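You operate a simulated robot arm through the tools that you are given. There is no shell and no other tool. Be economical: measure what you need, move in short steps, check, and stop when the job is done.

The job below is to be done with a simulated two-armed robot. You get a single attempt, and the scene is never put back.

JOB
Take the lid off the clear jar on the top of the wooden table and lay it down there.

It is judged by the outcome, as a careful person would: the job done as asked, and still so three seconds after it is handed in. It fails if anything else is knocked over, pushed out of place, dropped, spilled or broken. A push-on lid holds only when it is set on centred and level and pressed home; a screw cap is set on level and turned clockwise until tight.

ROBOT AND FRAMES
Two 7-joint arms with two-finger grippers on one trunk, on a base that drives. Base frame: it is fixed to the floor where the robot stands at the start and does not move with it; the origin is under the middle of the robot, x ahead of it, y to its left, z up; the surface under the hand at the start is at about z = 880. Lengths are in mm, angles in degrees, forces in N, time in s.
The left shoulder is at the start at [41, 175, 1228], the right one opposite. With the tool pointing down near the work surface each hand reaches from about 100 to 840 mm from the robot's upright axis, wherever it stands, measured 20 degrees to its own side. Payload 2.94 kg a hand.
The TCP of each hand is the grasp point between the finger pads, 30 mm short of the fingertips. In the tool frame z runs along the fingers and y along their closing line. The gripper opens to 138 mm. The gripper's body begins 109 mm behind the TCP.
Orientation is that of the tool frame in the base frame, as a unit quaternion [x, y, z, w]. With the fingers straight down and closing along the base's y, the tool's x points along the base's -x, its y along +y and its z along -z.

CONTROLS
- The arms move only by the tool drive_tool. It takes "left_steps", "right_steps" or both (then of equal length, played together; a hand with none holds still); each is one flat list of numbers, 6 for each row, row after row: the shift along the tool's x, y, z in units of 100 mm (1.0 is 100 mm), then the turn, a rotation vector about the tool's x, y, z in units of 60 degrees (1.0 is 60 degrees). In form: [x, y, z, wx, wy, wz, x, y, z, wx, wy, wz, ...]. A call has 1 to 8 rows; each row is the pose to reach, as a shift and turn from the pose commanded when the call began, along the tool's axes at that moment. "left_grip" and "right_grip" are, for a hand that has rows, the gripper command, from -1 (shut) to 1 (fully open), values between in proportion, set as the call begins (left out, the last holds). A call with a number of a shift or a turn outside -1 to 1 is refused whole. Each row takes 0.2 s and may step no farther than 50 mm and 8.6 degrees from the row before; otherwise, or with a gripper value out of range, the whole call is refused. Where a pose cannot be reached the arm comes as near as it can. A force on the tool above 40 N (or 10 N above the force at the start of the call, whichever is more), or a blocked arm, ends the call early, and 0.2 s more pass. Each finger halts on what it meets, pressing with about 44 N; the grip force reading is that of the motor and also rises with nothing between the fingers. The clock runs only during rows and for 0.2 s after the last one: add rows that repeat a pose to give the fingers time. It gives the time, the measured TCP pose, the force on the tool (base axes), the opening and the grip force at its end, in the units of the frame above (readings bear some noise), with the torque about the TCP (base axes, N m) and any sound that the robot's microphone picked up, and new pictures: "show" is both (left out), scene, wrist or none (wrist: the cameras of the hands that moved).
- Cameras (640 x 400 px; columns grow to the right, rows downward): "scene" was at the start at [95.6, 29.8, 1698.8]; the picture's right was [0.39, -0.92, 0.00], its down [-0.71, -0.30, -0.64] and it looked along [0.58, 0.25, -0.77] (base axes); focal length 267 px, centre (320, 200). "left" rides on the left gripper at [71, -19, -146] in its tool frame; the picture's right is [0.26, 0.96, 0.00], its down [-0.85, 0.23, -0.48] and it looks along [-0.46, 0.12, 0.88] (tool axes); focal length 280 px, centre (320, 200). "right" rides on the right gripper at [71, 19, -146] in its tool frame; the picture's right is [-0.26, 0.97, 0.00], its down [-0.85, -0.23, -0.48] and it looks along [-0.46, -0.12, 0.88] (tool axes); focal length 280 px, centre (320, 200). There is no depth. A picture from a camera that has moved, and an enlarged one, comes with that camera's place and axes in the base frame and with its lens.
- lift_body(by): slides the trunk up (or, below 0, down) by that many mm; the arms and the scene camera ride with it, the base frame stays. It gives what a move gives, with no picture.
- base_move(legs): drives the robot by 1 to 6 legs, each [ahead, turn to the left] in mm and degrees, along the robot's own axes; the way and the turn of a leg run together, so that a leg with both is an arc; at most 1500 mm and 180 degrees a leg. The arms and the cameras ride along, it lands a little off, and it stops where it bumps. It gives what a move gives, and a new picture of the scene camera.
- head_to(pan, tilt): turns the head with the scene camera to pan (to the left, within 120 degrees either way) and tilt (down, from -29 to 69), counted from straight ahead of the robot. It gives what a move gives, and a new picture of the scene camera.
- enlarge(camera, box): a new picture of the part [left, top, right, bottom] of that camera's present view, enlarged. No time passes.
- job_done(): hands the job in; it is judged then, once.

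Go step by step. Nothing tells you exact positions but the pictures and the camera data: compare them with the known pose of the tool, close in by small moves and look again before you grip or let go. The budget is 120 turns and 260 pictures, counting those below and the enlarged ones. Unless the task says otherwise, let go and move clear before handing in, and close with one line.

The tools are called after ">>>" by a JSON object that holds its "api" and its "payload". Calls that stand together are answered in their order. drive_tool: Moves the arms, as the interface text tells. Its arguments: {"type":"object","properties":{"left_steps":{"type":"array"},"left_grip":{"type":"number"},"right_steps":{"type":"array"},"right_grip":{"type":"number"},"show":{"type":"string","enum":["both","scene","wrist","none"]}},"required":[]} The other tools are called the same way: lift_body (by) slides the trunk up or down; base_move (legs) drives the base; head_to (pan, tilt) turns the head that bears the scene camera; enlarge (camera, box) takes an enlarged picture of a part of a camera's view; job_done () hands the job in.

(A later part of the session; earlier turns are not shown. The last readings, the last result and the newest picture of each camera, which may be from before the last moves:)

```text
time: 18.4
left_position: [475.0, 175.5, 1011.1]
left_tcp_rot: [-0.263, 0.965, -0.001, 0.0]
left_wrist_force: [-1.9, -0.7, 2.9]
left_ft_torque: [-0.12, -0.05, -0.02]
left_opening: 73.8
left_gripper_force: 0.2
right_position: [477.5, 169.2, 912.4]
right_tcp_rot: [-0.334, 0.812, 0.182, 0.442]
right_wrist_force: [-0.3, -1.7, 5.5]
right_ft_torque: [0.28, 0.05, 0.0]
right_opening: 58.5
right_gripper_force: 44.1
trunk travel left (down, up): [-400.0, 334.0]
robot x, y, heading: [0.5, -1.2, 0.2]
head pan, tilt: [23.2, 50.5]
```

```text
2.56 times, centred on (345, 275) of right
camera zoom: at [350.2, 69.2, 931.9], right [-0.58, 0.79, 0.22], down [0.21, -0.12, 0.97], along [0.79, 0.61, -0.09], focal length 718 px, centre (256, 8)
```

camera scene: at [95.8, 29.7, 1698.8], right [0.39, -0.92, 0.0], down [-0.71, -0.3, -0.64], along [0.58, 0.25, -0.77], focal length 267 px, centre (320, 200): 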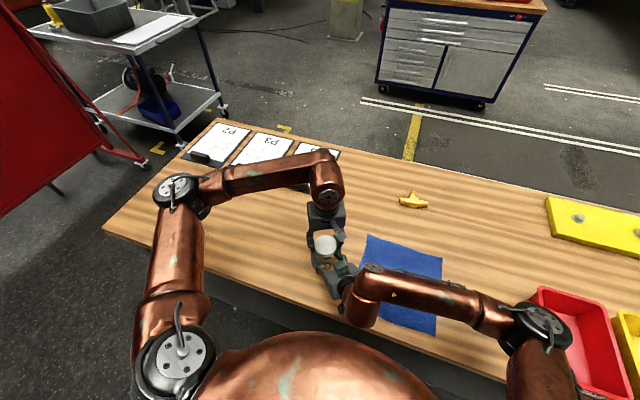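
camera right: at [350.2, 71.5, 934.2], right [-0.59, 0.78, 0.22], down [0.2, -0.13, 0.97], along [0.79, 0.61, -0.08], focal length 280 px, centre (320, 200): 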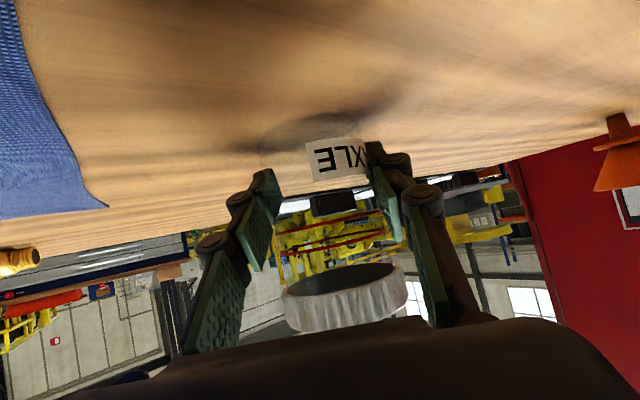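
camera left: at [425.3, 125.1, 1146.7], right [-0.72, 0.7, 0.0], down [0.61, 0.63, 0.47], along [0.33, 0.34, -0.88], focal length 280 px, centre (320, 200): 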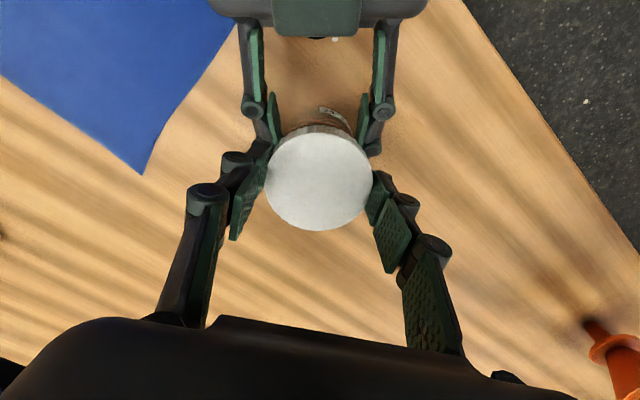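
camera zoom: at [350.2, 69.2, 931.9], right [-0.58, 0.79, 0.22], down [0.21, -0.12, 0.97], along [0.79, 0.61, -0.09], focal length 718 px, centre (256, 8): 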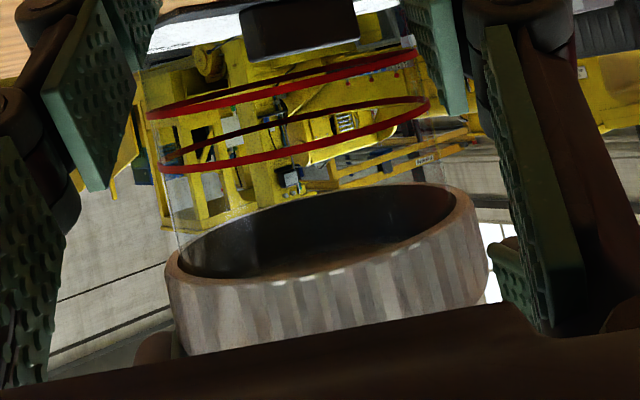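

The fingers seem to have slipped off the rim with the lid still on. I'll look before regripping.

>>> {"api": "drive_tool", "payload": {"left_steps": [0, 0, 0, 0, 0, 0]}}

>>> {"api": "enlarge", "payload": {"camera": "left", "box": [180, 80, 460, 255]}}

```text
time: 18.8
left_position: [476.7, 175.3, 1008.7]
left_tcp_rot: [-0.264, 0.965, -0.001, 0.0]
left_wrist_force: [-5.0, 5.7, 18.7]
left_ft_torque: [0.13, 0.2, 0.0]
left_opening: 6.1
left_gripper_force: 28.0
right_position: [478.2, 169.4, 911.4]
right_tcp_rot: [-0.333, 0.812, 0.182, 0.443]
right_wrist_force: [5.6, -10.0, -12.6]
right_ft_torque: [0.48, 0.0, -0.11]
right_opening: 58.5
right_gripper_force: 43.7
trunk travel left (down, up): [-400.0, 334.0]
robot x, y, heading: [3.6, 0.1, 0.2]
head pan, tilt: [23.2, 50.5]
camera scene: at [94.9, 28.7, 1698.9], right [0.39, -0.92, 0.0], down [-0.71, -0.3, -0.64], along [0.58, 0.25, -0.77], focal length 267 px, centre (320, 200)
camera left: at [424.3, 122.9, 1155.2], right [-0.72, 0.7, 0.0], down [0.61, 0.63, 0.48], along [0.33, 0.34, -0.88], focal length 280 px, centre (320, 200)
```

scene: 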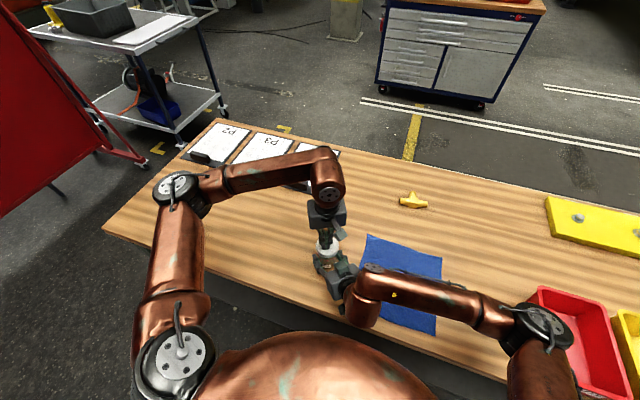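
left: 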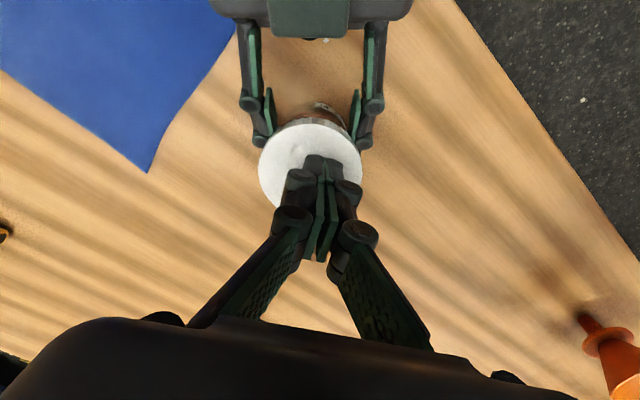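

```text
2.29 times, centred on (320, 168) of left
camera zoom: at [424.3, 122.9, 1155.2], right [-0.72, 0.7, 0.0], down [0.61, 0.63, 0.48], along [0.33, 0.34, -0.88], focal length 641 px, centre (320, 274)
```

zoom: 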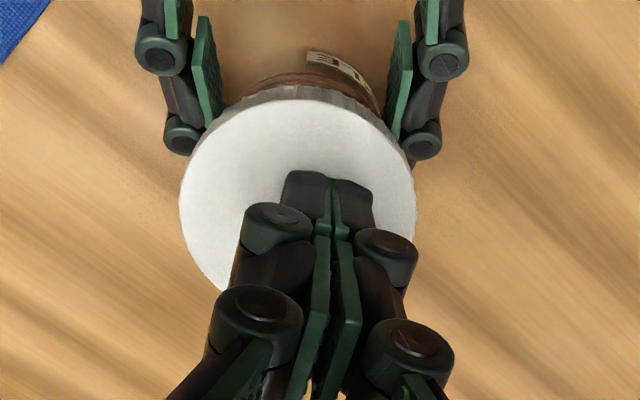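

The fingers slipped off the top of the rim, so I need a deeper grip and possibly more turns in case it's a fine-threaded cap. I raise the left hand, open, and turn back clockwise.

>>> {"api": "drive_tool", "payload": {"left_steps": [0, 0, -0.2, 0, 0, 0, 0, 0, -0.45, 0, 0, 0.14, 0, 0, -0.45, 0, 0, 0.28, 0, 0, -0.45, 0, 0, 0.42, 0, 0, -0.45, 0, 0, 0.56, 0, 0, -0.45, 0, 0, 0.7, 0, 0, -0.45, 0, 0, 0.84, 0, 0, -0.45, 0, 0, 0.98], "left_grip": 0.24}}

>>> {"api": "enlarge", "payload": {"camera": "right", "box": [220, 200, 470, 350]}}

```text
time: 20.6
left_position: [478.0, 175.2, 1052.7]
left_tcp_rot: [0.245, 0.97, -0.001, 0.0]
left_wrist_force: [-1.4, 0.2, 0.3]
left_ft_torque: [-0.01, -0.02, 0.04]
left_opening: 85.6
left_gripper_force: 0.0
right_position: [479.4, 173.5, 914.8]
right_tcp_rot: [-0.335, 0.81, 0.185, 0.444]
right_wrist_force: [-0.5, 0.3, -1.0]
right_ft_torque: [0.0, 0.01, 0.02]
right_opening: 58.3
right_gripper_force: 44.0
trunk travel left (down, up): [-400.0, 334.0]
robot x, y, heading: [-0.3, -2.0, 0.1]
head pan, tilt: [23.2, 50.5]
camera scene: at [95.7, 29.7, 1698.8], right [0.39, -0.92, 0.0], down [-0.71, -0.3, -0.64], along [0.58, 0.25, -0.77], focal length 267 px, centre (320, 200)
camera left: at [405.1, 192.7, 1198.2], right [0.23, 0.97, 0.0], down [0.86, -0.2, 0.48], along [0.46, -0.11, -0.88], focal length 280 px, centre (320, 200)
```

scene: 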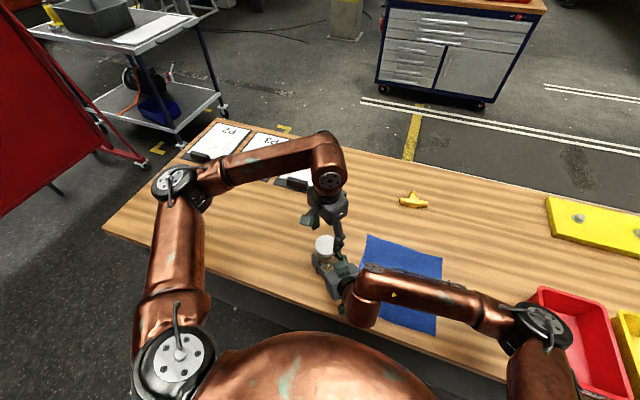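
left: 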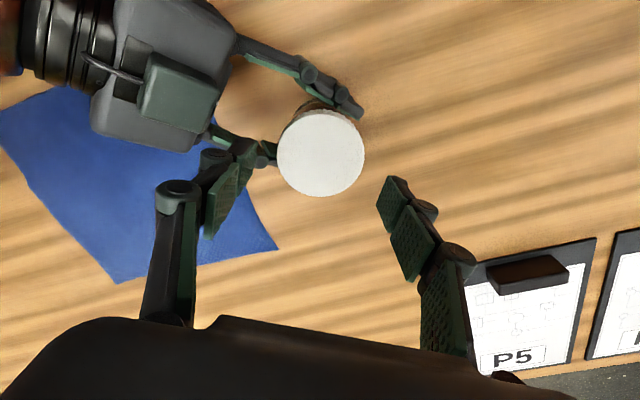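

```text
2.56 times, centred on (345, 275) of right
camera zoom: at [350.5, 71.3, 934.0], right [-0.58, 0.78, 0.22], down [0.2, -0.13, 0.97], along [0.79, 0.61, -0.08], focal length 718 px, centre (256, 8)
```

zoom: 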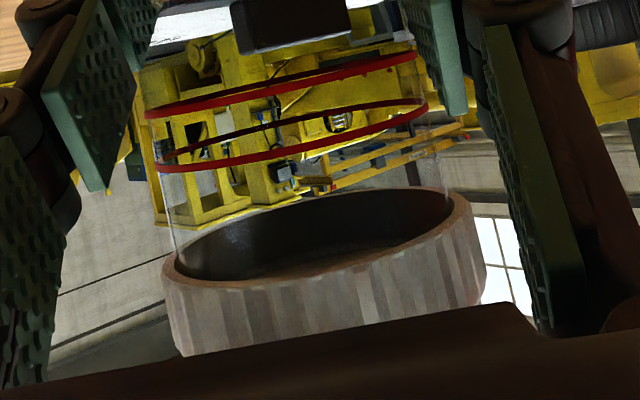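

The jar has slid up about 6 mm in the right fingers and the lid hasn't moved on it. I need to know whether the jar itself turned during the twist, so I check the label.

>>> {"api": "enlarge", "payload": {"camera": "right", "box": [160, 100, 480, 300]}}

>>> {"api": "enlarge", "payload": {"camera": "scene", "box": [284, 220, 384, 290]}}

```text
2.00 times, centred on (320, 200) of right
camera zoom: at [350.5, 71.3, 934.0], right [-0.58, 0.78, 0.22], down [0.2, -0.13, 0.97], along [0.79, 0.61, -0.08], focal length 561 px, centre (320, 200)
```

zoom: 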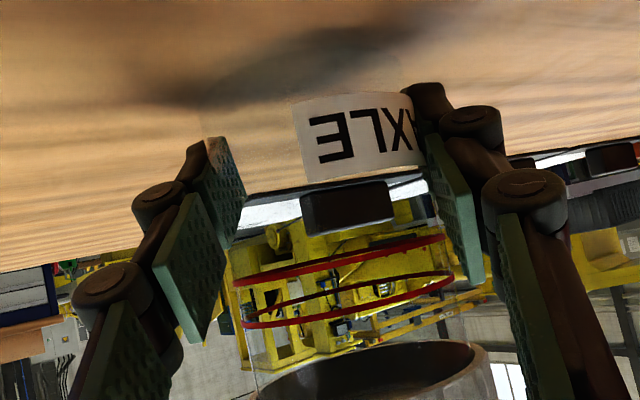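

```text
5.71 times, centred on (334, 255) of scene
camera zoom: at [95.7, 29.7, 1698.8], right [0.39, -0.92, 0.0], down [-0.71, -0.3, -0.64], along [0.58, 0.25, -0.77], focal length 1526 px, centre (240, -114)
```

zoom: 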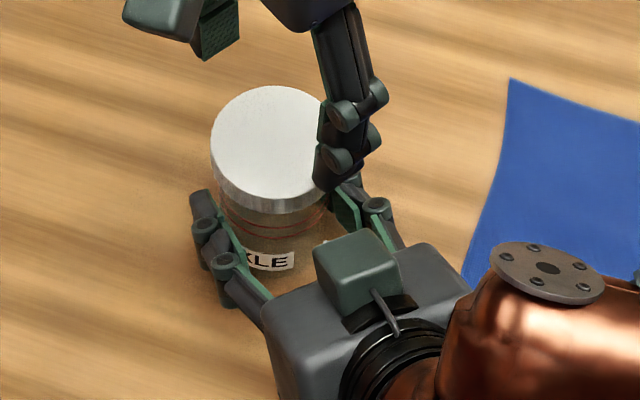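

The label hasn't moved, so the lid really does turn on the jar. I regrip deeper, with the fingertips level with the lower edge of the lid.

>>> {"api": "drive_tool", "payload": {"left_steps": [0.02, 0, 0.2, 0, 0, 0, 0.02, 0, 0.4, 0, 0, 0, 0.02, 0, 0.52, 0, 0, 0, 0.02, 0, 0.61, 0, 0, 0]}}

>>> {"api": "enlarge", "payload": {"camera": "right", "box": [220, 220, 470, 370]}}

```text
time: 21.6
left_position: [474.3, 174.7, 991.1]
left_tcp_rot: [0.243, 0.97, -0.001, 0.0]
left_wrist_force: [-0.1, -0.1, -0.1]
left_ft_torque: [-0.01, 0.0, 0.03]
left_opening: 85.8
left_gripper_force: 0.0
right_position: [478.0, 173.0, 915.0]
right_tcp_rot: [-0.336, 0.809, 0.186, 0.444]
right_wrist_force: [-0.1, 0.1, -2.0]
right_ft_torque: [0.0, -0.01, -0.01]
right_opening: 58.4
right_gripper_force: 43.7
trunk travel left (down, up): [-400.0, 334.0]
robot x, y, heading: [0.6, 0.8, 0.0]
head pan, tilt: [23.2, 50.5]
camera scene: at [95.8, 29.8, 1698.8], right [0.39, -0.92, 0.0], down [-0.71, -0.3, -0.64], along [0.58, 0.25, -0.77], focal length 267 px, centre (320, 200)
camera left: at [402.3, 192.6, 1137.3], right [0.23, 0.97, 0.0], down [0.86, -0.2, 0.48], along [0.46, -0.11, -0.88], focal length 280 px, centre (320, 200)
```

scene: 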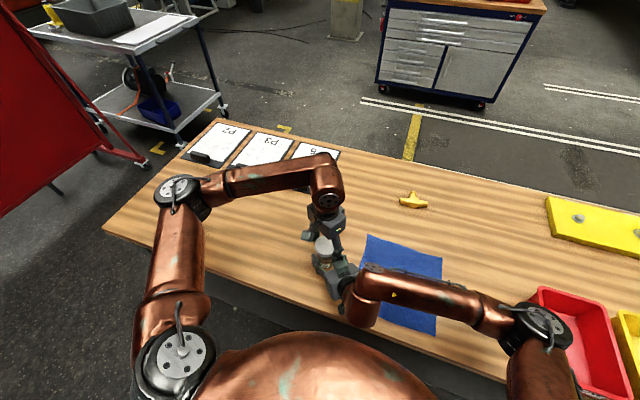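
left: 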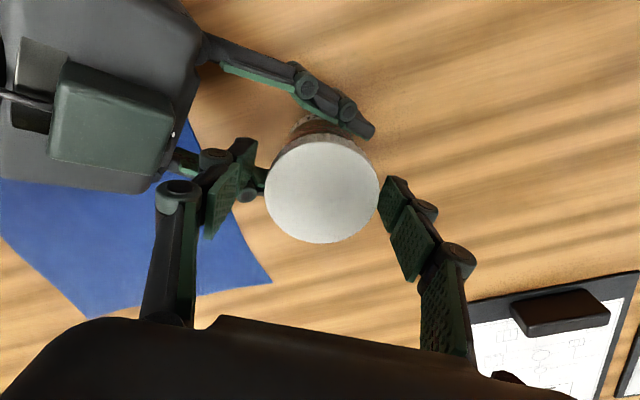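

```text
2.56 times, centred on (345, 295) of right
camera zoom: at [350.5, 71.4, 934.0], right [-0.58, 0.78, 0.22], down [0.2, -0.13, 0.97], along [0.79, 0.61, -0.08], focal length 718 px, centre (256, -43)
```

zoom: 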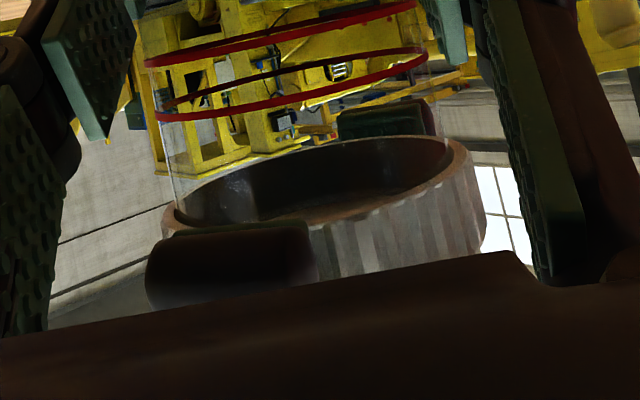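

Both fingertips now reach past the lid's lower edge. I grip.

>>> {"api": "drive_tool", "payload": {"left_steps": [0, 0, 0, 0, 0, 0, 0, 0, 0, 0, 0, 0, 0, 0, 0, 0, 0, 0, 0, 0, 0, 0, 0, 0], "left_grip": -1, "show": "none"}}

>>> {"api": "enlarge", "payload": {"camera": "right", "box": [220, 220, 470, 370]}}

```text
time: 22.6
left_position: [475.2, 175.9, 990.9]
left_tcp_rot: [0.243, 0.97, 0.001, 0.001]
left_wrist_force: [9.2, 17.2, 0.5]
left_ft_torque: [0.48, -0.26, 0.06]
left_opening: 65.2
left_gripper_force: 44.0
right_position: [478.2, 172.1, 915.0]
right_tcp_rot: [-0.336, 0.809, 0.186, 0.444]
right_wrist_force: [-8.5, -15.6, -2.0]
right_ft_torque: [0.75, -0.42, 0.0]
right_opening: 58.4
right_gripper_force: 44.0
trunk travel left (down, up): [-400.0, 334.0]
robot x, y, heading: [-1.1, 2.0, 0.2]
head pan, tilt: [23.2, 50.5]
```

```text
2.56 times, centred on (345, 295) of right
camera zoom: at [350.2, 70.9, 933.7], right [-0.58, 0.78, 0.22], down [0.2, -0.13, 0.97], along [0.79, 0.61, -0.09], focal length 718 px, centre (256, -43)
```

zoom: 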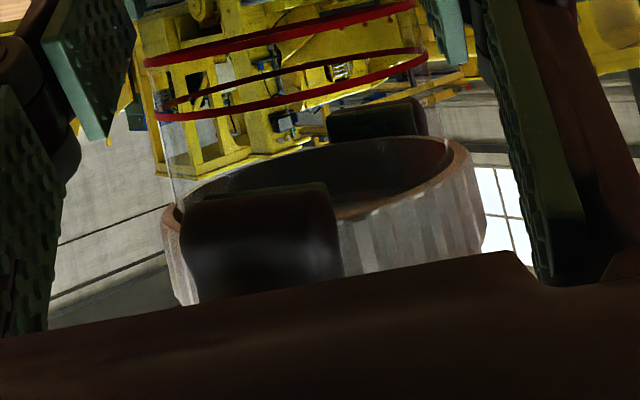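

The grip is deep now. I twist 60° counter-clockwise with the side load relieved and check the result.

>>> {"api": "drive_tool", "payload": {"left_steps": [0, 0.025, 0, 0, 0, -0.13, 0, 0.025, 0, 0, 0, -0.26, 0, 0.025, 0, 0, 0, -0.39, 0, 0.025, 0, 0, 0, -0.52, 0, 0.025, 0, 0, 0, -0.65, 0, 0.025, 0, 0, 0, -0.78, 0, 0.025, 0, 0, 0, -0.9, 0, 0.025, 0, 0, 0, -1.0], "show": "none"}}

>>> {"api": "enlarge", "payload": {"camera": "right", "box": [220, 220, 470, 370]}}

```text
time: 24.4
left_position: [475.2, 176.2, 992.5]
left_tcp_rot: [-0.273, 0.962, -0.003, -0.002]
left_wrist_force: [-7.5, -30.6, 14.0]
left_ft_torque: [-1.41, 0.42, -0.14]
left_opening: 65.3
left_gripper_force: 44.1
right_position: [476.6, 173.4, 914.9]
right_tcp_rot: [-0.337, 0.809, 0.188, 0.444]
right_wrist_force: [6.4, 31.0, -14.8]
right_ft_torque: [-0.98, 0.08, 0.08]
right_opening: 58.5
right_gripper_force: 44.1
trunk travel left (down, up): [-400.0, 334.0]
robot x, y, heading: [-1.8, -2.2, 0.1]
head pan, tilt: [23.2, 50.5]
```

```text
2.56 times, centred on (345, 295) of right
camera zoom: at [349.5, 72.0, 934.3], right [-0.59, 0.78, 0.23], down [0.2, -0.13, 0.97], along [0.78, 0.62, -0.08], focal length 718 px, centre (256, -43)
```

zoom: 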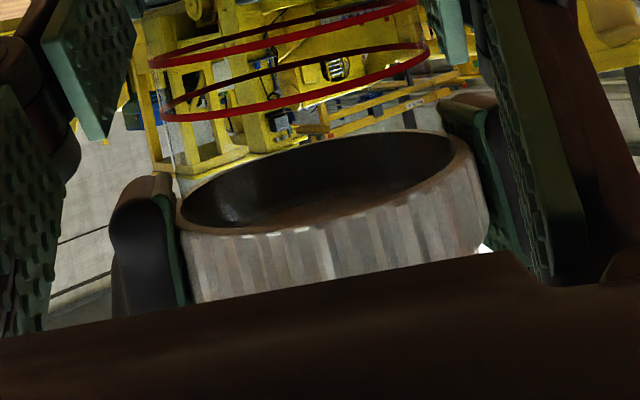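

After this twist the lid pushes up on the hand by 14 N and has risen, so it looks like a screw cap after all. I keep unscrewing, letting the hand rise and relieving the side load.

>>> {"api": "drive_tool", "payload": {"left_steps": [0.015, -0.015, -0.01, 0, 0, 0, 0.03, -0.033, -0.025, 0, 0, 0, 0.03, -0.033, -0.027, 0, 0, -0.13, 0.03, -0.033, -0.03, 0, 0, -0.26, 0.03, -0.033, -0.033, 0, 0, -0.39, 0.03, -0.033, -0.036, 0, 0, -0.52, 0.03, -0.033, -0.04, 0, 0, -0.65], "show": "wrist"}}

>>> {"api": "enlarge", "payload": {"camera": "right", "box": [220, 220, 470, 370]}}

```text
time: 26.0
left_position: [476.4, 174.2, 994.5]
left_tcp_rot: [-0.581, 0.814, 0.0, 0.002]
left_wrist_force: [25.1, -3.7, -14.0]
left_ft_torque: [-0.02, -0.17, -0.13]
left_opening: 65.2
left_gripper_force: 43.5
right_position: [476.6, 174.3, 915.9]
right_tcp_rot: [-0.337, 0.808, 0.188, 0.444]
right_wrist_force: [-25.8, 4.4, 12.2]
right_ft_torque: [-0.36, -1.8, 0.13]
right_opening: 58.8
right_gripper_force: 44.1
trunk travel left (down, up): [-400.0, 334.0]
robot x, y, heading: [1.3, 1.5, 0.1]
head pan, tilt: [23.2, 50.5]
camera left: at [470.3, 101.8, 1140.7], right [-1.0, 0.06, 0.0], down [0.06, 0.88, 0.48], along [0.03, 0.48, -0.88], focal length 280 px, centre (320, 200)
```

left: 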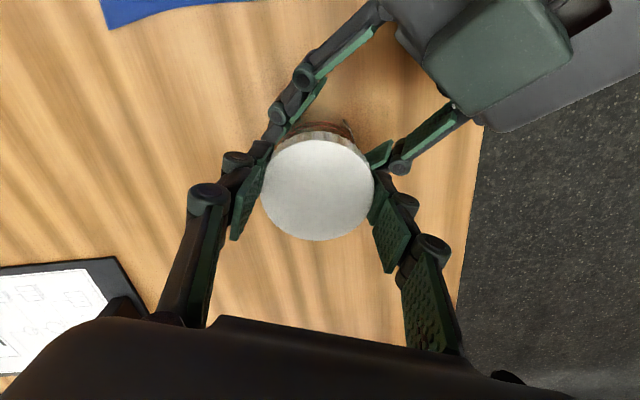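

```text
2.56 times, centred on (345, 295) of right
camera zoom: at [348.9, 72.0, 934.9], right [-0.59, 0.78, 0.23], down [0.2, -0.13, 0.97], along [0.78, 0.62, -0.08], focal length 718 px, centre (256, -43)
```

zoom: 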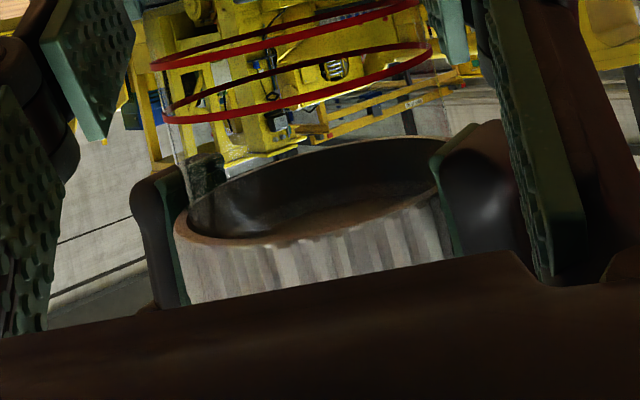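

The gap between ring and lid is growing, so it is unscrewing. I release, lift slightly, and turn back clockwise for another bite.

>>> {"api": "drive_tool", "payload": {"left_steps": [0, 0, 0, 0, 0, 0, 0, 0, 0, 0, 0, 0, 0, 0, -0.25, 0, 0, 0.1, 0, 0, -0.25, 0, 0, 0.24, 0, 0, -0.25, 0, 0, 0.38, 0, 0, -0.25, 0, 0, 0.52, 0, 0, -0.25, 0, 0, 0.66, 0, 0, -0.25, 0, 0, 0.8], "left_grip": 0.24, "show": "none"}}

>>> {"api": "enlarge", "payload": {"camera": "right", "box": [220, 220, 470, 370]}}

```text
time: 27.8
left_position: [477.1, 173.4, 1020.6]
left_tcp_rot: [-0.197, 0.98, 0.0, 0.0]
left_wrist_force: [0.0, 0.0, 0.5]
left_ft_torque: [0.0, 0.0, 0.02]
left_opening: 85.8
left_gripper_force: 0.1
right_position: [478.2, 172.3, 916.8]
right_tcp_rot: [-0.336, 0.809, 0.186, 0.445]
right_wrist_force: [-0.2, 0.0, -1.6]
right_ft_torque: [0.01, -0.03, -0.01]
right_opening: 58.8
right_gripper_force: 44.3
trunk travel left (down, up): [-400.0, 334.0]
robot x, y, heading: [4.1, -1.3, 0.0]
head pan, tilt: [23.2, 50.5]
```

```text
2.56 times, centred on (345, 295) of right
camera zoom: at [350.6, 71.4, 934.0], right [-0.58, 0.78, 0.22], down [0.2, -0.13, 0.97], along [0.79, 0.61, -0.08], focal length 718 px, centre (256, -43)
```

zoom: 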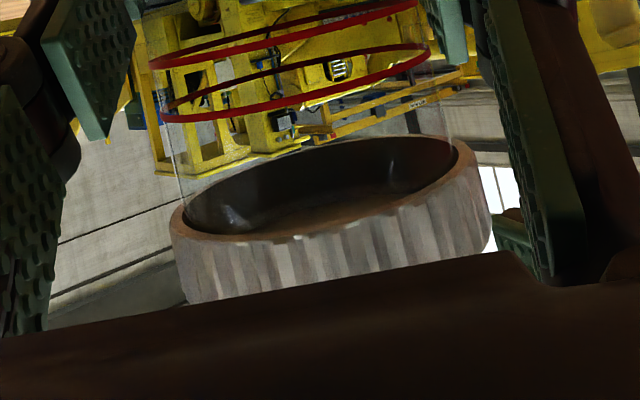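

There's a slight rise of about 1 mm, consistent with a thread. I take another bite: rotate back, go down, grip and turn.

>>> {"api": "drive_tool", "payload": {"left_steps": [0, 0, 0, 0, 0, 0.14, 0, 0, 0, 0, 0, 0.28, 0, 0, 0, 0, 0, 0.42, 0, 0, 0, 0, 0, 0.56, 0, 0, 0, 0, 0, 0.7, 0, 0, 0.05, 0, 0, 0.84, 0, 0, 0.15, 0, 0, 0.96, 0, 0, 0.28, 0, 0, 1.0], "show": "wrist"}}

```text
time: 29.6
left_position: [476.5, 174.3, 991.7]
left_tcp_rot: [0.32, 0.948, -0.001, 0.0]
left_wrist_force: [-0.9, 0.0, 0.1]
left_ft_torque: [0.04, 0.0, 0.03]
left_opening: 85.7
left_gripper_force: 0.1
right_position: [477.3, 173.0, 915.9]
right_tcp_rot: [-0.335, 0.81, 0.185, 0.445]
right_wrist_force: [-0.5, 0.6, -1.9]
right_ft_torque: [-0.03, 0.02, 0.01]
right_opening: 58.7
right_gripper_force: 44.2
trunk travel left (down, up): [-400.0, 334.0]
robot x, y, heading: [0.8, -2.8, 0.1]
head pan, tilt: [23.2, 50.5]
camera left: at [407.0, 201.5, 1137.9], right [0.38, 0.93, 0.0], down [0.81, -0.33, 0.48], along [0.44, -0.18, -0.88], focal length 280 px, centre (320, 200)
```

left: 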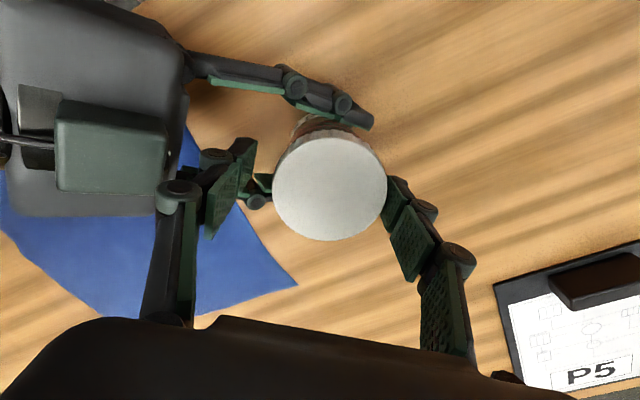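

The lid is about 5 mm off along the closing line. I correct that and grip.

>>> {"api": "drive_tool", "payload": {"left_steps": [0.015, 0.045, 0, 0, 0, 0, 0.015, 0.045, 0, 0, 0, 0, 0.015, 0.045, 0, 0, 0, 0, 0.015, 0.045, 0, 0, 0, 0, 0.015, 0.045, 0, 0, 0, 0], "left_grip": -1, "show": "none"}}

```text
time: 30.8
left_position: [476.8, 178.9, 992.7]
left_tcp_rot: [0.318, 0.948, -0.001, 0.001]
left_wrist_force: [11.1, 4.8, 2.9]
left_ft_torque: [0.17, -0.26, 0.03]
left_opening: 64.5
left_gripper_force: 43.6
right_position: [476.5, 172.2, 915.6]
right_tcp_rot: [-0.337, 0.81, 0.186, 0.443]
right_wrist_force: [-10.8, -6.6, -4.0]
right_ft_torque: [0.24, -0.65, 0.02]
right_opening: 58.6
right_gripper_force: 44.3
trunk travel left (down, up): [-400.0, 334.0]
robot x, y, heading: [-1.2, 4.3, 0.0]
head pan, tilt: [23.2, 50.5]
```

Good grip. I twist 60° more, shifting gradually to keep the side load low.

>>> {"api": "drive_tool", "payload": {"left_steps": [0, 0.01, 0, 0, 0, -0.13, 0, 0.005, 0, 0, 0, -0.26, 0, 0, 0, 0, 0, -0.39, 0, -0.005, 0, 0, 0, -0.52, 0, -0.01, 0, 0, 0, -0.65, -0.005, -0.015, 0, 0, 0, -0.78, -0.01, -0.02, 0, 0, 0, -0.9, -0.01, -0.025, 0, 0, 0, -1.0], "show": "none"}}

```text
time: 32.6
left_position: [477.3, 175.8, 992.7]
left_tcp_rot: [-0.198, 0.98, -0.002, 0.0]
left_wrist_force: [11.5, -4.6, 12.8]
left_ft_torque: [0.2, 0.37, -0.05]
left_opening: 64.7
left_gripper_force: 43.9
right_position: [476.6, 173.1, 915.0]
right_tcp_rot: [-0.335, 0.81, 0.185, 0.444]
right_wrist_force: [-12.2, 4.0, -14.9]
right_ft_torque: [-0.57, -1.27, 0.09]
right_opening: 58.8
right_gripper_force: 44.5
trunk travel left (down, up): [-400.0, 334.0]
robot x, y, heading: [-2.4, 1.0, -0.1]
head pan, tilt: [23.2, 50.5]
```

It again pushes up about 10 N per 60°, which confirms a screw thread. I continue turning with the hand rising a little.

>>> {"api": "drive_tool", "payload": {"left_steps": [-0.01, 0, -0.02, 0, 0, -0.1, -0.01, 0, -0.025, 0, 0, -0.23, -0.01, 0, -0.027, 0, 0, -0.36, -0.01, 0, -0.03, 0, 0, -0.49, -0.01, 0, -0.032, 0, 0, -0.62, -0.01, 0, -0.034, 0, 0, -0.75, -0.01, 0, -0.036, 0, 0, -0.85], "show": "none"}}

>>> {"api": "enlarge", "payload": {"camera": "right", "box": [220, 220, 470, 370]}}

```text
time: 34.2
left_position: [477.0, 174.7, 995.0]
left_tcp_rot: [-0.601, 0.799, -0.001, -0.002]
left_wrist_force: [11.5, -12.5, -2.5]
left_ft_torque: [-0.18, -0.1, -0.25]
left_opening: 64.7
left_gripper_force: 44.1
right_position: [476.9, 173.7, 916.3]
right_tcp_rot: [-0.336, 0.809, 0.186, 0.445]
right_wrist_force: [-10.8, 11.3, -0.1]
right_ft_torque: [-0.83, -0.76, 0.27]
right_opening: 58.6
right_gripper_force: 43.6
trunk travel left (down, up): [-400.0, 334.0]
robot x, y, heading: [-2.5, 1.7, -0.1]
head pan, tilt: [23.2, 50.5]
```

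```text
2.56 times, centred on (345, 295) of right
camera zoom: at [350.2, 71.7, 934.3], right [-0.59, 0.78, 0.22], down [0.2, -0.13, 0.97], along [0.78, 0.61, -0.08], focal length 718 px, centre (256, -43)
```

zoom: 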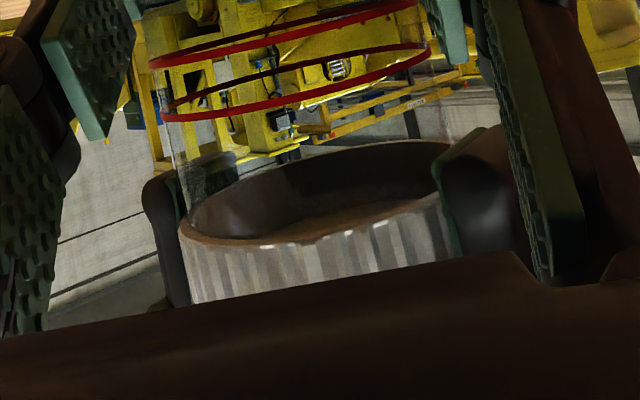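

About 300° turned in total. I test a small pull.

>>> {"api": "drive_tool", "payload": {"left_steps": [0, 0, -0.03, 0, 0, 0, 0, 0, -0.05, 0, 0, 0], "show": "none"}}

>>> {"api": "enlarge", "payload": {"camera": "right", "box": [220, 220, 470, 370]}}

```text
time: 34.8
left_position: [477.3, 175.4, 1000.3]
left_tcp_rot: [-0.601, 0.799, 0.0, 0.001]
left_wrist_force: [15.0, -10.6, -14.2]
left_ft_torque: [0.03, 0.13, 0.0]
left_opening: 64.8
left_gripper_force: 44.0
right_position: [477.7, 173.1, 916.9]
right_tcp_rot: [-0.336, 0.808, 0.186, 0.446]
right_wrist_force: [-14.7, 9.5, 12.6]
right_ft_torque: [-0.84, -1.33, 0.1]
right_opening: 58.4
right_gripper_force: 43.6
trunk travel left (down, up): [-400.0, 334.0]
robot x, y, heading: [-0.7, 2.4, -0.1]
head pan, tilt: [23.2, 50.5]
```

```text
2.56 times, centred on (345, 295) of right
camera zoom: at [350.4, 71.8, 934.9], right [-0.59, 0.78, 0.22], down [0.2, -0.13, 0.97], along [0.78, 0.61, -0.08], focal length 718 px, centre (256, -43)
```

zoom: 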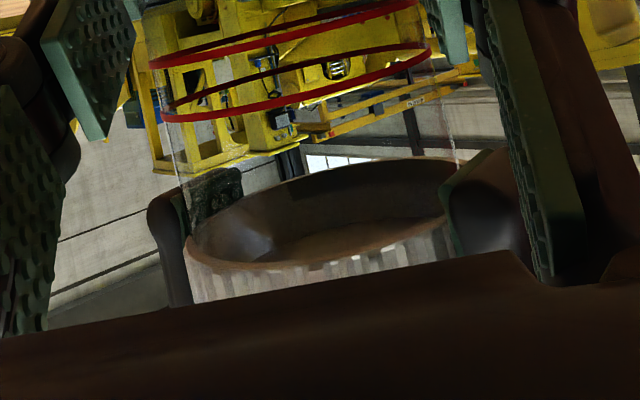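

The lid moved up about 5 mm relative to the jar. I keep lifting.

>>> {"api": "drive_tool", "payload": {"left_steps": [0, 0, -0.03, 0, 0, 0, 0, 0, -0.06, 0, 0, 0, 0, 0, -0.09, 0, 0, 0], "show": "none"}}

>>> {"api": "enlarge", "payload": {"camera": "right", "box": [220, 220, 470, 370]}}

```text
time: 35.6
left_position: [476.3, 175.6, 1009.8]
left_tcp_rot: [-0.599, 0.801, 0.002, -0.001]
left_wrist_force: [-2.1, 1.2, 4.4]
left_ft_torque: [-0.03, 0.03, 0.01]
left_opening: 64.7
left_gripper_force: 44.2
right_position: [480.7, 169.4, 913.3]
right_tcp_rot: [-0.333, 0.812, 0.182, 0.444]
right_wrist_force: [1.4, 0.6, -6.2]
right_ft_torque: [0.04, 0.28, -0.1]
right_opening: 58.9
right_gripper_force: 44.1
trunk travel left (down, up): [-400.0, 334.0]
robot x, y, heading: [3.3, 1.1, 0.1]
head pan, tilt: [23.2, 50.5]
```

```text
2.56 times, centred on (345, 295) of right
camera zoom: at [352.6, 69.5, 932.3], right [-0.58, 0.79, 0.22], down [0.2, -0.12, 0.97], along [0.79, 0.61, -0.09], focal length 718 px, centre (256, -43)
```

zoom: 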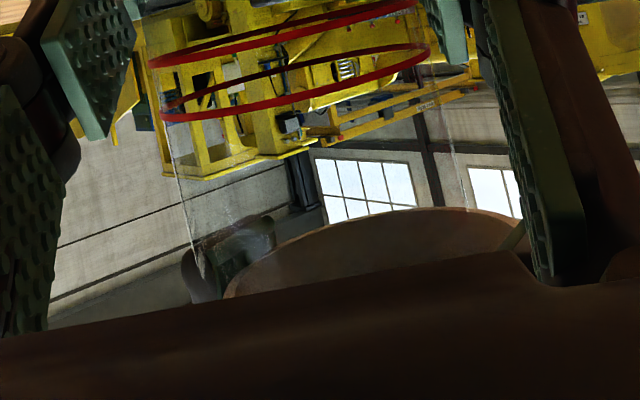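

The lid has come free. I lift it well clear and check that it's in the grip.

>>> {"api": "drive_tool", "payload": {"left_steps": [0, 0, -0.2, 0, 0, 0, 0, 0, -0.4, 0, 0, 0, 0, 0, -0.65, 0, 0, 0, 0, 0, -0.9, 0, 0, 0]}}

>>> {"api": "enlarge", "payload": {"camera": "scene", "box": [264, 180, 424, 280]}}

>>> {"api": "enlarge", "payload": {"camera": "right", "box": [160, 100, 480, 300]}}

```text
time: 36.6
left_position: [478.1, 177.4, 1100.9]
left_tcp_rot: [-0.6, 0.8, 0.0, 0.0]
left_wrist_force: [-0.6, -0.2, 0.2]
left_ft_torque: [-0.03, 0.04, 0.01]
left_opening: 64.9
left_gripper_force: 43.9
right_position: [476.8, 172.0, 916.6]
right_tcp_rot: [-0.336, 0.809, 0.186, 0.445]
right_wrist_force: [-1.0, 0.0, -2.7]
right_ft_torque: [-0.01, -0.02, 0.01]
right_opening: 58.4
right_gripper_force: 43.8
trunk travel left (down, up): [-400.0, 334.0]
robot x, y, heading: [0.6, -1.5, -0.1]
head pan, tilt: [23.2, 50.5]
camera scene: at [95.6, 29.4, 1698.8], right [0.39, -0.92, 0.0], down [-0.71, -0.3, -0.64], along [0.58, 0.25, -0.77], focal length 267 px, centre (320, 200)
camera left: at [475.6, 104.1, 1246.7], right [-1.0, 0.02, 0.0], down [0.02, 0.88, 0.48], along [0.01, 0.48, -0.88], focal length 280 px, centre (320, 200)
```

scene: 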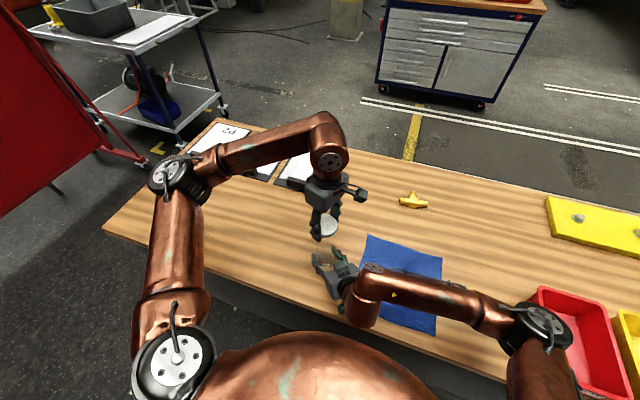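
left: 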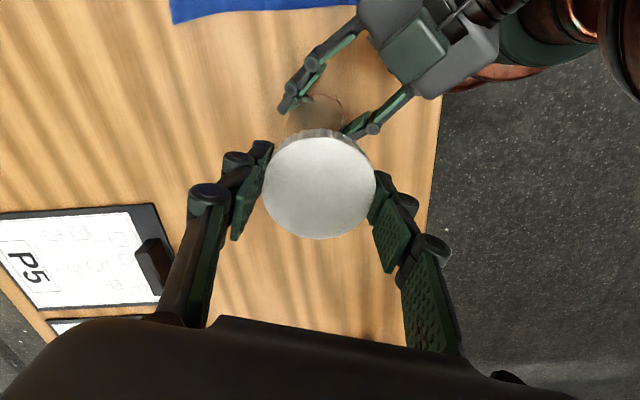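

```text
4.00 times, centred on (344, 230) of scene
camera zoom: at [95.6, 29.4, 1698.8], right [0.39, -0.92, 0.0], down [-0.71, -0.3, -0.64], along [0.58, 0.25, -0.77], focal length 1068 px, centre (224, 80)
```

zoom: 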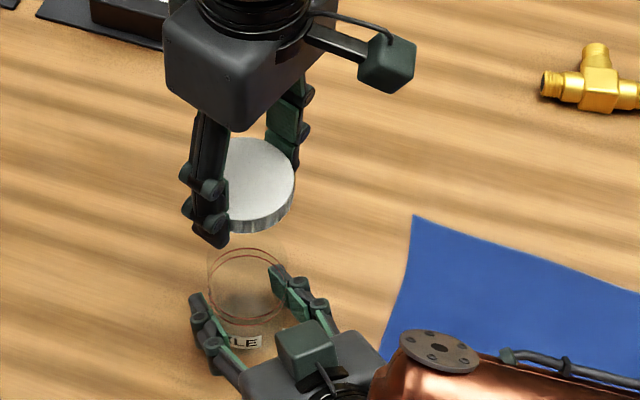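

```text
2.00 times, centred on (320, 200) of right
camera zoom: at [350.4, 71.1, 934.1], right [-0.58, 0.78, 0.22], down [0.2, -0.13, 0.97], along [0.79, 0.61, -0.08], focal length 561 px, centre (320, 200)
```

zoom: 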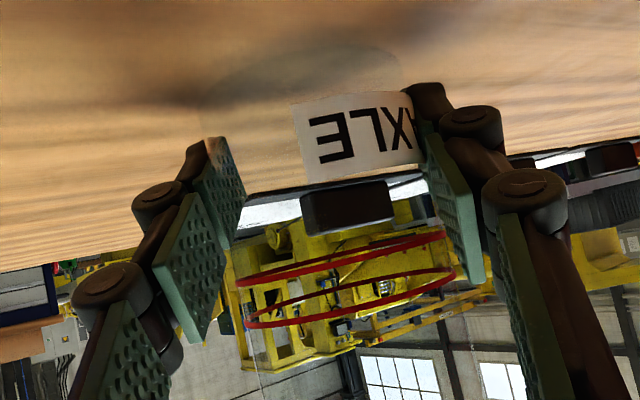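

The lid is securely held and the jar is still upright in the right hand. I move the lid left over a clear patch of table at about (470, 340).

>>> {"api": "drive_tool", "payload": {"left_steps": [-0.11, 0.04, 0, 0, 0, 0.125, -0.21, 0.07, 0, 0, 0, 0.25, -0.32, 0.11, 0, 0, 0, 0.375, -0.43, 0.15, 0, 0, 0, 0.5, -0.53, 0.18, 0, 0, 0, 0.625, -0.64, 0.22, 0, 0, 0, 0.75, -0.75, 0.26, 0, 0, 0, 0.875, -0.85, 0.29, 0, 0, 0, 1.0], "show": "none"}}

```text
time: 38.4
left_position: [474.0, 266.3, 1099.5]
left_tcp_rot: [-0.118, 0.993, 0.0, 0.0]
left_wrist_force: [-0.4, -0.2, -0.1]
left_ft_torque: [0.01, 0.02, 0.0]
left_opening: 64.6
left_gripper_force: 43.9
right_position: [477.2, 173.8, 916.7]
right_tcp_rot: [-0.337, 0.809, 0.186, 0.444]
right_wrist_force: [-0.3, -0.3, -1.4]
right_ft_torque: [-0.03, 0.01, 0.02]
right_opening: 58.5
right_gripper_force: 43.6
trunk travel left (down, up): [-400.0, 334.0]
robot x, y, heading: [-0.3, -2.8, -0.0]
head pan, tilt: [23.2, 50.5]
```

>>> {"api": "drive_tool", "payload": {"left_steps": [-0.04, 0.2, 0.1, 0, 0, 0.06, -0.08, 0.4, 0.3, 0, 0, 0.12, -0.12, 0.6, 0.6, 0, 0, 0.18, -0.15, 0.79, 0.98, 0, 0, 0.225]}}

>>> {"api": "enlarge", "payload": {"camera": "scene", "box": [224, 190, 384, 290]}}

```text
time: 39.4
left_position: [469.9, 347.8, 1000.7]
left_tcp_rot: [-0.002, 1.0, -0.001, 0.0]
left_wrist_force: [0.5, 0.0, 0.8]
left_ft_torque: [0.0, 0.01, -0.01]
left_opening: 65.0
left_gripper_force: 44.4
right_position: [477.3, 173.2, 915.8]
right_tcp_rot: [-0.335, 0.809, 0.186, 0.445]
right_wrist_force: [0.3, -0.3, -1.5]
right_ft_torque: [-0.03, 0.01, -0.01]
right_opening: 58.4
right_gripper_force: 43.7
trunk travel left (down, up): [-400.0, 334.0]
robot x, y, heading: [-0.9, 2.5, 0.1]
head pan, tilt: [23.2, 50.5]
camera scene: at [95.9, 31.1, 1698.8], right [0.39, -0.92, 0.0], down [-0.71, -0.3, -0.64], along [0.58, 0.25, -0.77], focal length 267 px, centre (320, 200)
camera left: at [397.2, 328.6, 1146.9], right [-0.27, 0.96, 0.0], down [0.85, 0.23, 0.48], along [0.46, 0.13, -0.88], focal length 280 px, centre (320, 200)
```

scene: 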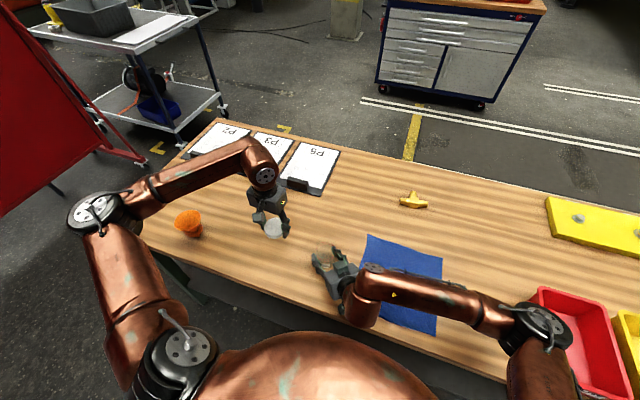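
left: 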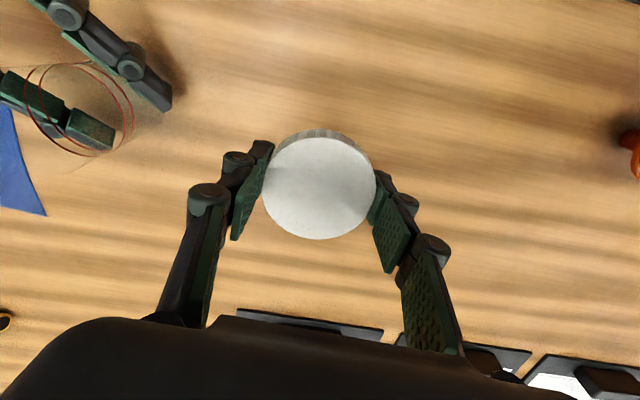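

```text
4.00 times, centred on (304, 240) of scene
camera zoom: at [95.9, 31.1, 1698.8], right [0.39, -0.92, 0.0], down [-0.71, -0.3, -0.64], along [0.58, 0.25, -0.77], focal length 1068 px, centre (384, 40)
```

zoom: 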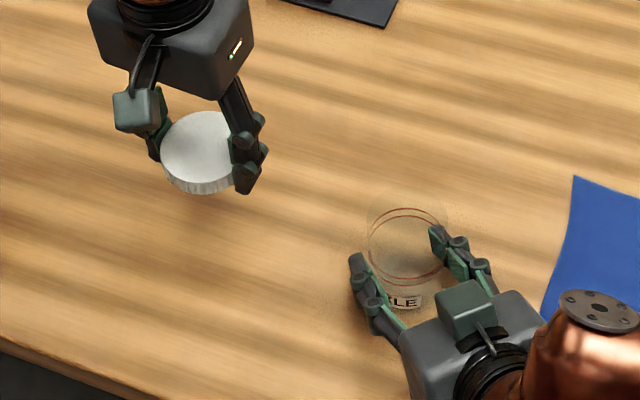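

The patch below is clear. I descend towards the table, then slowly to contact.

>>> {"api": "drive_tool", "payload": {"left_steps": [0, 0, 0.2, 0, 0, 0, 0, 0, 0.45, 0, 0, 0, 0, 0, 0.65, 0, 0, 0, 0, 0, 0.78, 0, 0, 0, 0, 0, 0.84, 0, 0, 0], "show": "scene"}}

>>> {"api": "enlarge", "payload": {"camera": "scene", "box": [234, 200, 314, 250]}}

```text
time: 40.6
left_position: [469.0, 347.5, 918.0]
left_tcp_rot: [-0.003, 1.0, 0.0, 0.0]
left_wrist_force: [-0.8, -0.7, -0.1]
left_ft_torque: [-0.03, -0.05, 0.0]
left_opening: 64.4
left_gripper_force: 44.2
right_position: [477.6, 173.6, 916.4]
right_tcp_rot: [-0.336, 0.809, 0.185, 0.444]
right_wrist_force: [-0.4, -0.7, -1.9]
right_ft_torque: [0.0, -0.01, 0.0]
right_opening: 58.3
right_gripper_force: 43.6
trunk travel left (down, up): [-400.0, 334.0]
robot x, y, heading: [-0.6, 0.9, 0.1]
head pan, tilt: [23.2, 50.5]
camera scene: at [95.7, 30.0, 1698.8], right [0.39, -0.92, 0.0], down [-0.71, -0.3, -0.64], along [0.58, 0.25, -0.77], focal length 267 px, centre (320, 200)
```

scene: 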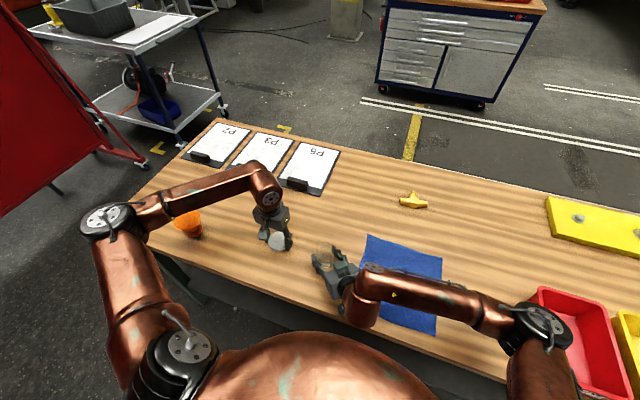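

```text
8.00 times, centred on (274, 225) of scene
camera zoom: at [95.7, 30.0, 1698.8], right [0.39, -0.92, 0.0], down [-0.71, -0.3, -0.64], along [0.58, 0.25, -0.77], focal length 2137 px, centre (688, 0)
```

zoom: 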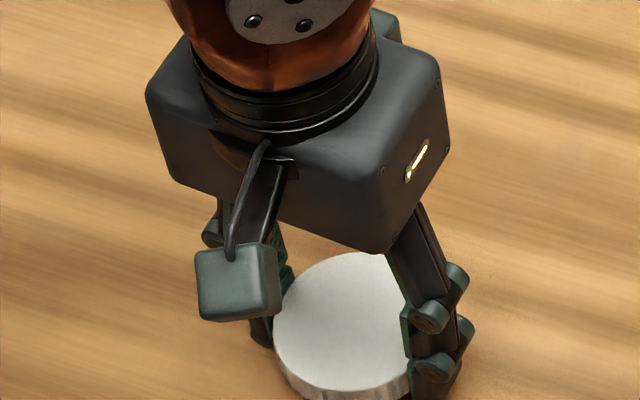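

I make the final slow descent to contact.

>>> {"api": "drive_tool", "payload": {"left_steps": [0, 0, 0.03, 0, 0, 0, 0, 0, 0.06, 0, 0, 0, 0, 0, 0.085, 0, 0, 0], "show": "wrist"}}

>>> {"api": "enlarge", "payload": {"camera": "scene", "box": [244, 215, 308, 255]}}

```text
time: 41.4
left_position: [468.8, 346.3, 908.7]
left_tcp_rot: [-0.003, 1.0, 0.0, -0.001]
left_wrist_force: [-0.9, 0.5, -0.7]
left_ft_torque: [0.0, 0.02, 0.03]
left_opening: 64.8
left_gripper_force: 43.9
right_position: [477.4, 173.6, 915.3]
right_tcp_rot: [-0.336, 0.81, 0.186, 0.444]
right_wrist_force: [0.3, 0.9, -1.7]
right_ft_torque: [-0.02, 0.0, -0.01]
right_opening: 58.6
right_gripper_force: 44.5
trunk travel left (down, up): [-400.0, 334.0]
robot x, y, heading: [-2.3, 0.3, 0.1]
head pan, tilt: [23.2, 50.5]
camera left: at [397.1, 327.6, 1055.5], right [-0.27, 0.96, 0.0], down [0.85, 0.24, 0.47], along [0.46, 0.13, -0.88], focal length 280 px, centre (320, 200)
```

left: 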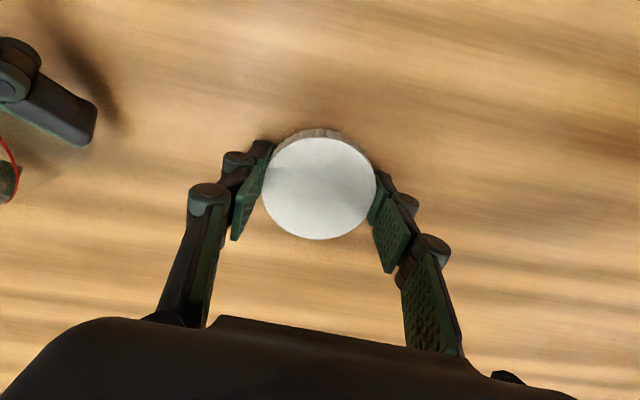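

```text
10.00 times, centred on (276, 235) of scene
camera zoom: at [95.7, 30.0, 1698.8], right [0.39, -0.92, 0.0], down [-0.71, -0.3, -0.64], along [0.58, 0.25, -0.77], focal length 2671 px, centre (760, -150)
```

zoom: 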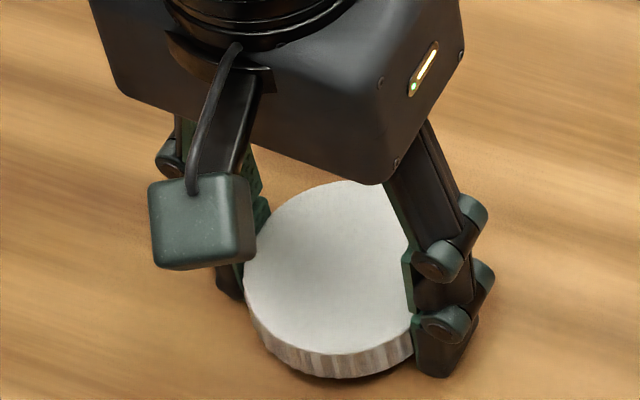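

There's still no contact. I continue in small steps.

>>> {"api": "drive_tool", "payload": {"left_steps": [0, 0, 0.02, 0, 0, 0, 0, 0, 0.04, 0, 0, 0, 0, 0, 0.055, 0, 0, 0], "show": "none"}}

```text
time: 42.2
left_position: [469.0, 346.2, 908.9]
left_tcp_rot: [-0.003, 1.0, -0.001, 0.004]
left_wrist_force: [-3.3, 8.9, 38.5]
left_ft_torque: [0.11, 0.45, -0.36]
left_opening: 64.9
left_gripper_force: 43.9
right_position: [475.3, 173.4, 917.3]
right_tcp_rot: [-0.336, 0.809, 0.186, 0.445]
right_wrist_force: [0.6, -0.5, -1.2]
right_ft_torque: [0.01, 0.03, 0.04]
right_opening: 58.6
right_gripper_force: 44.0
trunk travel left (down, up): [-400.0, 334.0]
robot x, y, heading: [-1.9, -1.1, 0.2]
head pan, tilt: [23.2, 50.5]
```

The fingertips touch the table. I back off to nearly zero load and open just enough to release.

>>> {"api": "drive_tool", "payload": {"left_steps": [0, 0, -0.045, 0, 0, 0, 0, 0, -0.045, 0, 0, 0], "show": "none"}}

```text
time: 42.8
left_position: [468.9, 347.1, 908.9]
left_tcp_rot: [-0.003, 1.0, 0.0, 0.0]
left_wrist_force: [2.7, 3.3, 14.7]
left_ft_torque: [0.14, -0.07, 0.13]
left_opening: 64.7
left_gripper_force: 43.6
right_position: [478.9, 172.1, 915.4]
right_tcp_rot: [-0.336, 0.809, 0.185, 0.445]
right_wrist_force: [-0.4, 0.6, -0.8]
right_ft_torque: [-0.03, 0.04, 0.01]
right_opening: 58.6
right_gripper_force: 44.2
trunk travel left (down, up): [-400.0, 334.0]
robot x, y, heading: [-5.1, 1.5, 0.0]
head pan, tilt: [23.2, 50.5]
```

>>> {"api": "drive_tool", "payload": {"left_steps": [0, 0, -0.01, 0, 0, 0, 0, 0, -0.01, 0, 0, 0, 0, 0, -0.01, 0, 0, 0], "left_grip": 0.25, "show": "wrist"}}

>>> {"api": "enlarge", "payload": {"camera": "scene", "box": [244, 215, 308, 255]}}

```text
time: 43.6
left_position: [468.7, 347.0, 908.6]
left_tcp_rot: [-0.003, 1.0, 0.0, -0.001]
left_wrist_force: [0.1, -0.8, 0.0]
left_ft_torque: [-0.01, -0.02, 0.03]
left_opening: 86.4
left_gripper_force: 0.1
right_position: [476.7, 173.2, 915.4]
right_tcp_rot: [-0.337, 0.809, 0.186, 0.444]
right_wrist_force: [0.3, -0.8, -2.0]
right_ft_torque: [-0.02, 0.02, 0.03]
right_opening: 58.5
right_gripper_force: 44.8
trunk travel left (down, up): [-400.0, 334.0]
robot x, y, heading: [0.5, -0.9, 0.2]
head pan, tilt: [23.2, 50.5]
camera left: at [397.1, 328.0, 1055.2], right [-0.27, 0.96, 0.0], down [0.85, 0.24, 0.47], along [0.46, 0.13, -0.88], focal length 280 px, centre (320, 200)
```

left: 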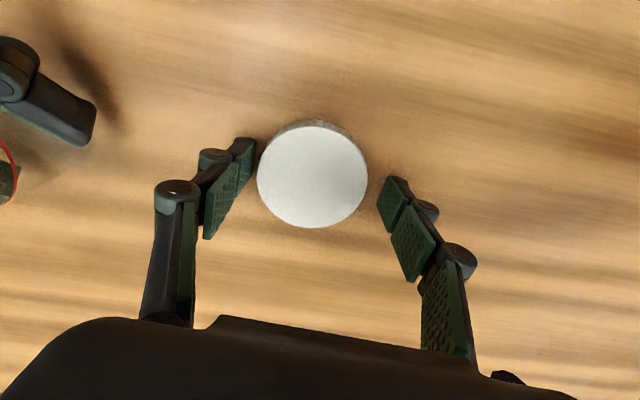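

```text
10.00 times, centred on (276, 235) of scene
camera zoom: at [95.7, 30.1, 1698.8], right [0.39, -0.92, 0.0], down [-0.71, -0.3, -0.64], along [0.58, 0.25, -0.77], focal length 2671 px, centre (760, -150)
```

zoom: 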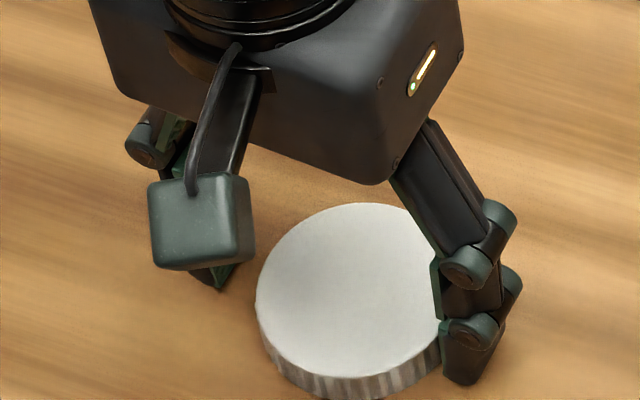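

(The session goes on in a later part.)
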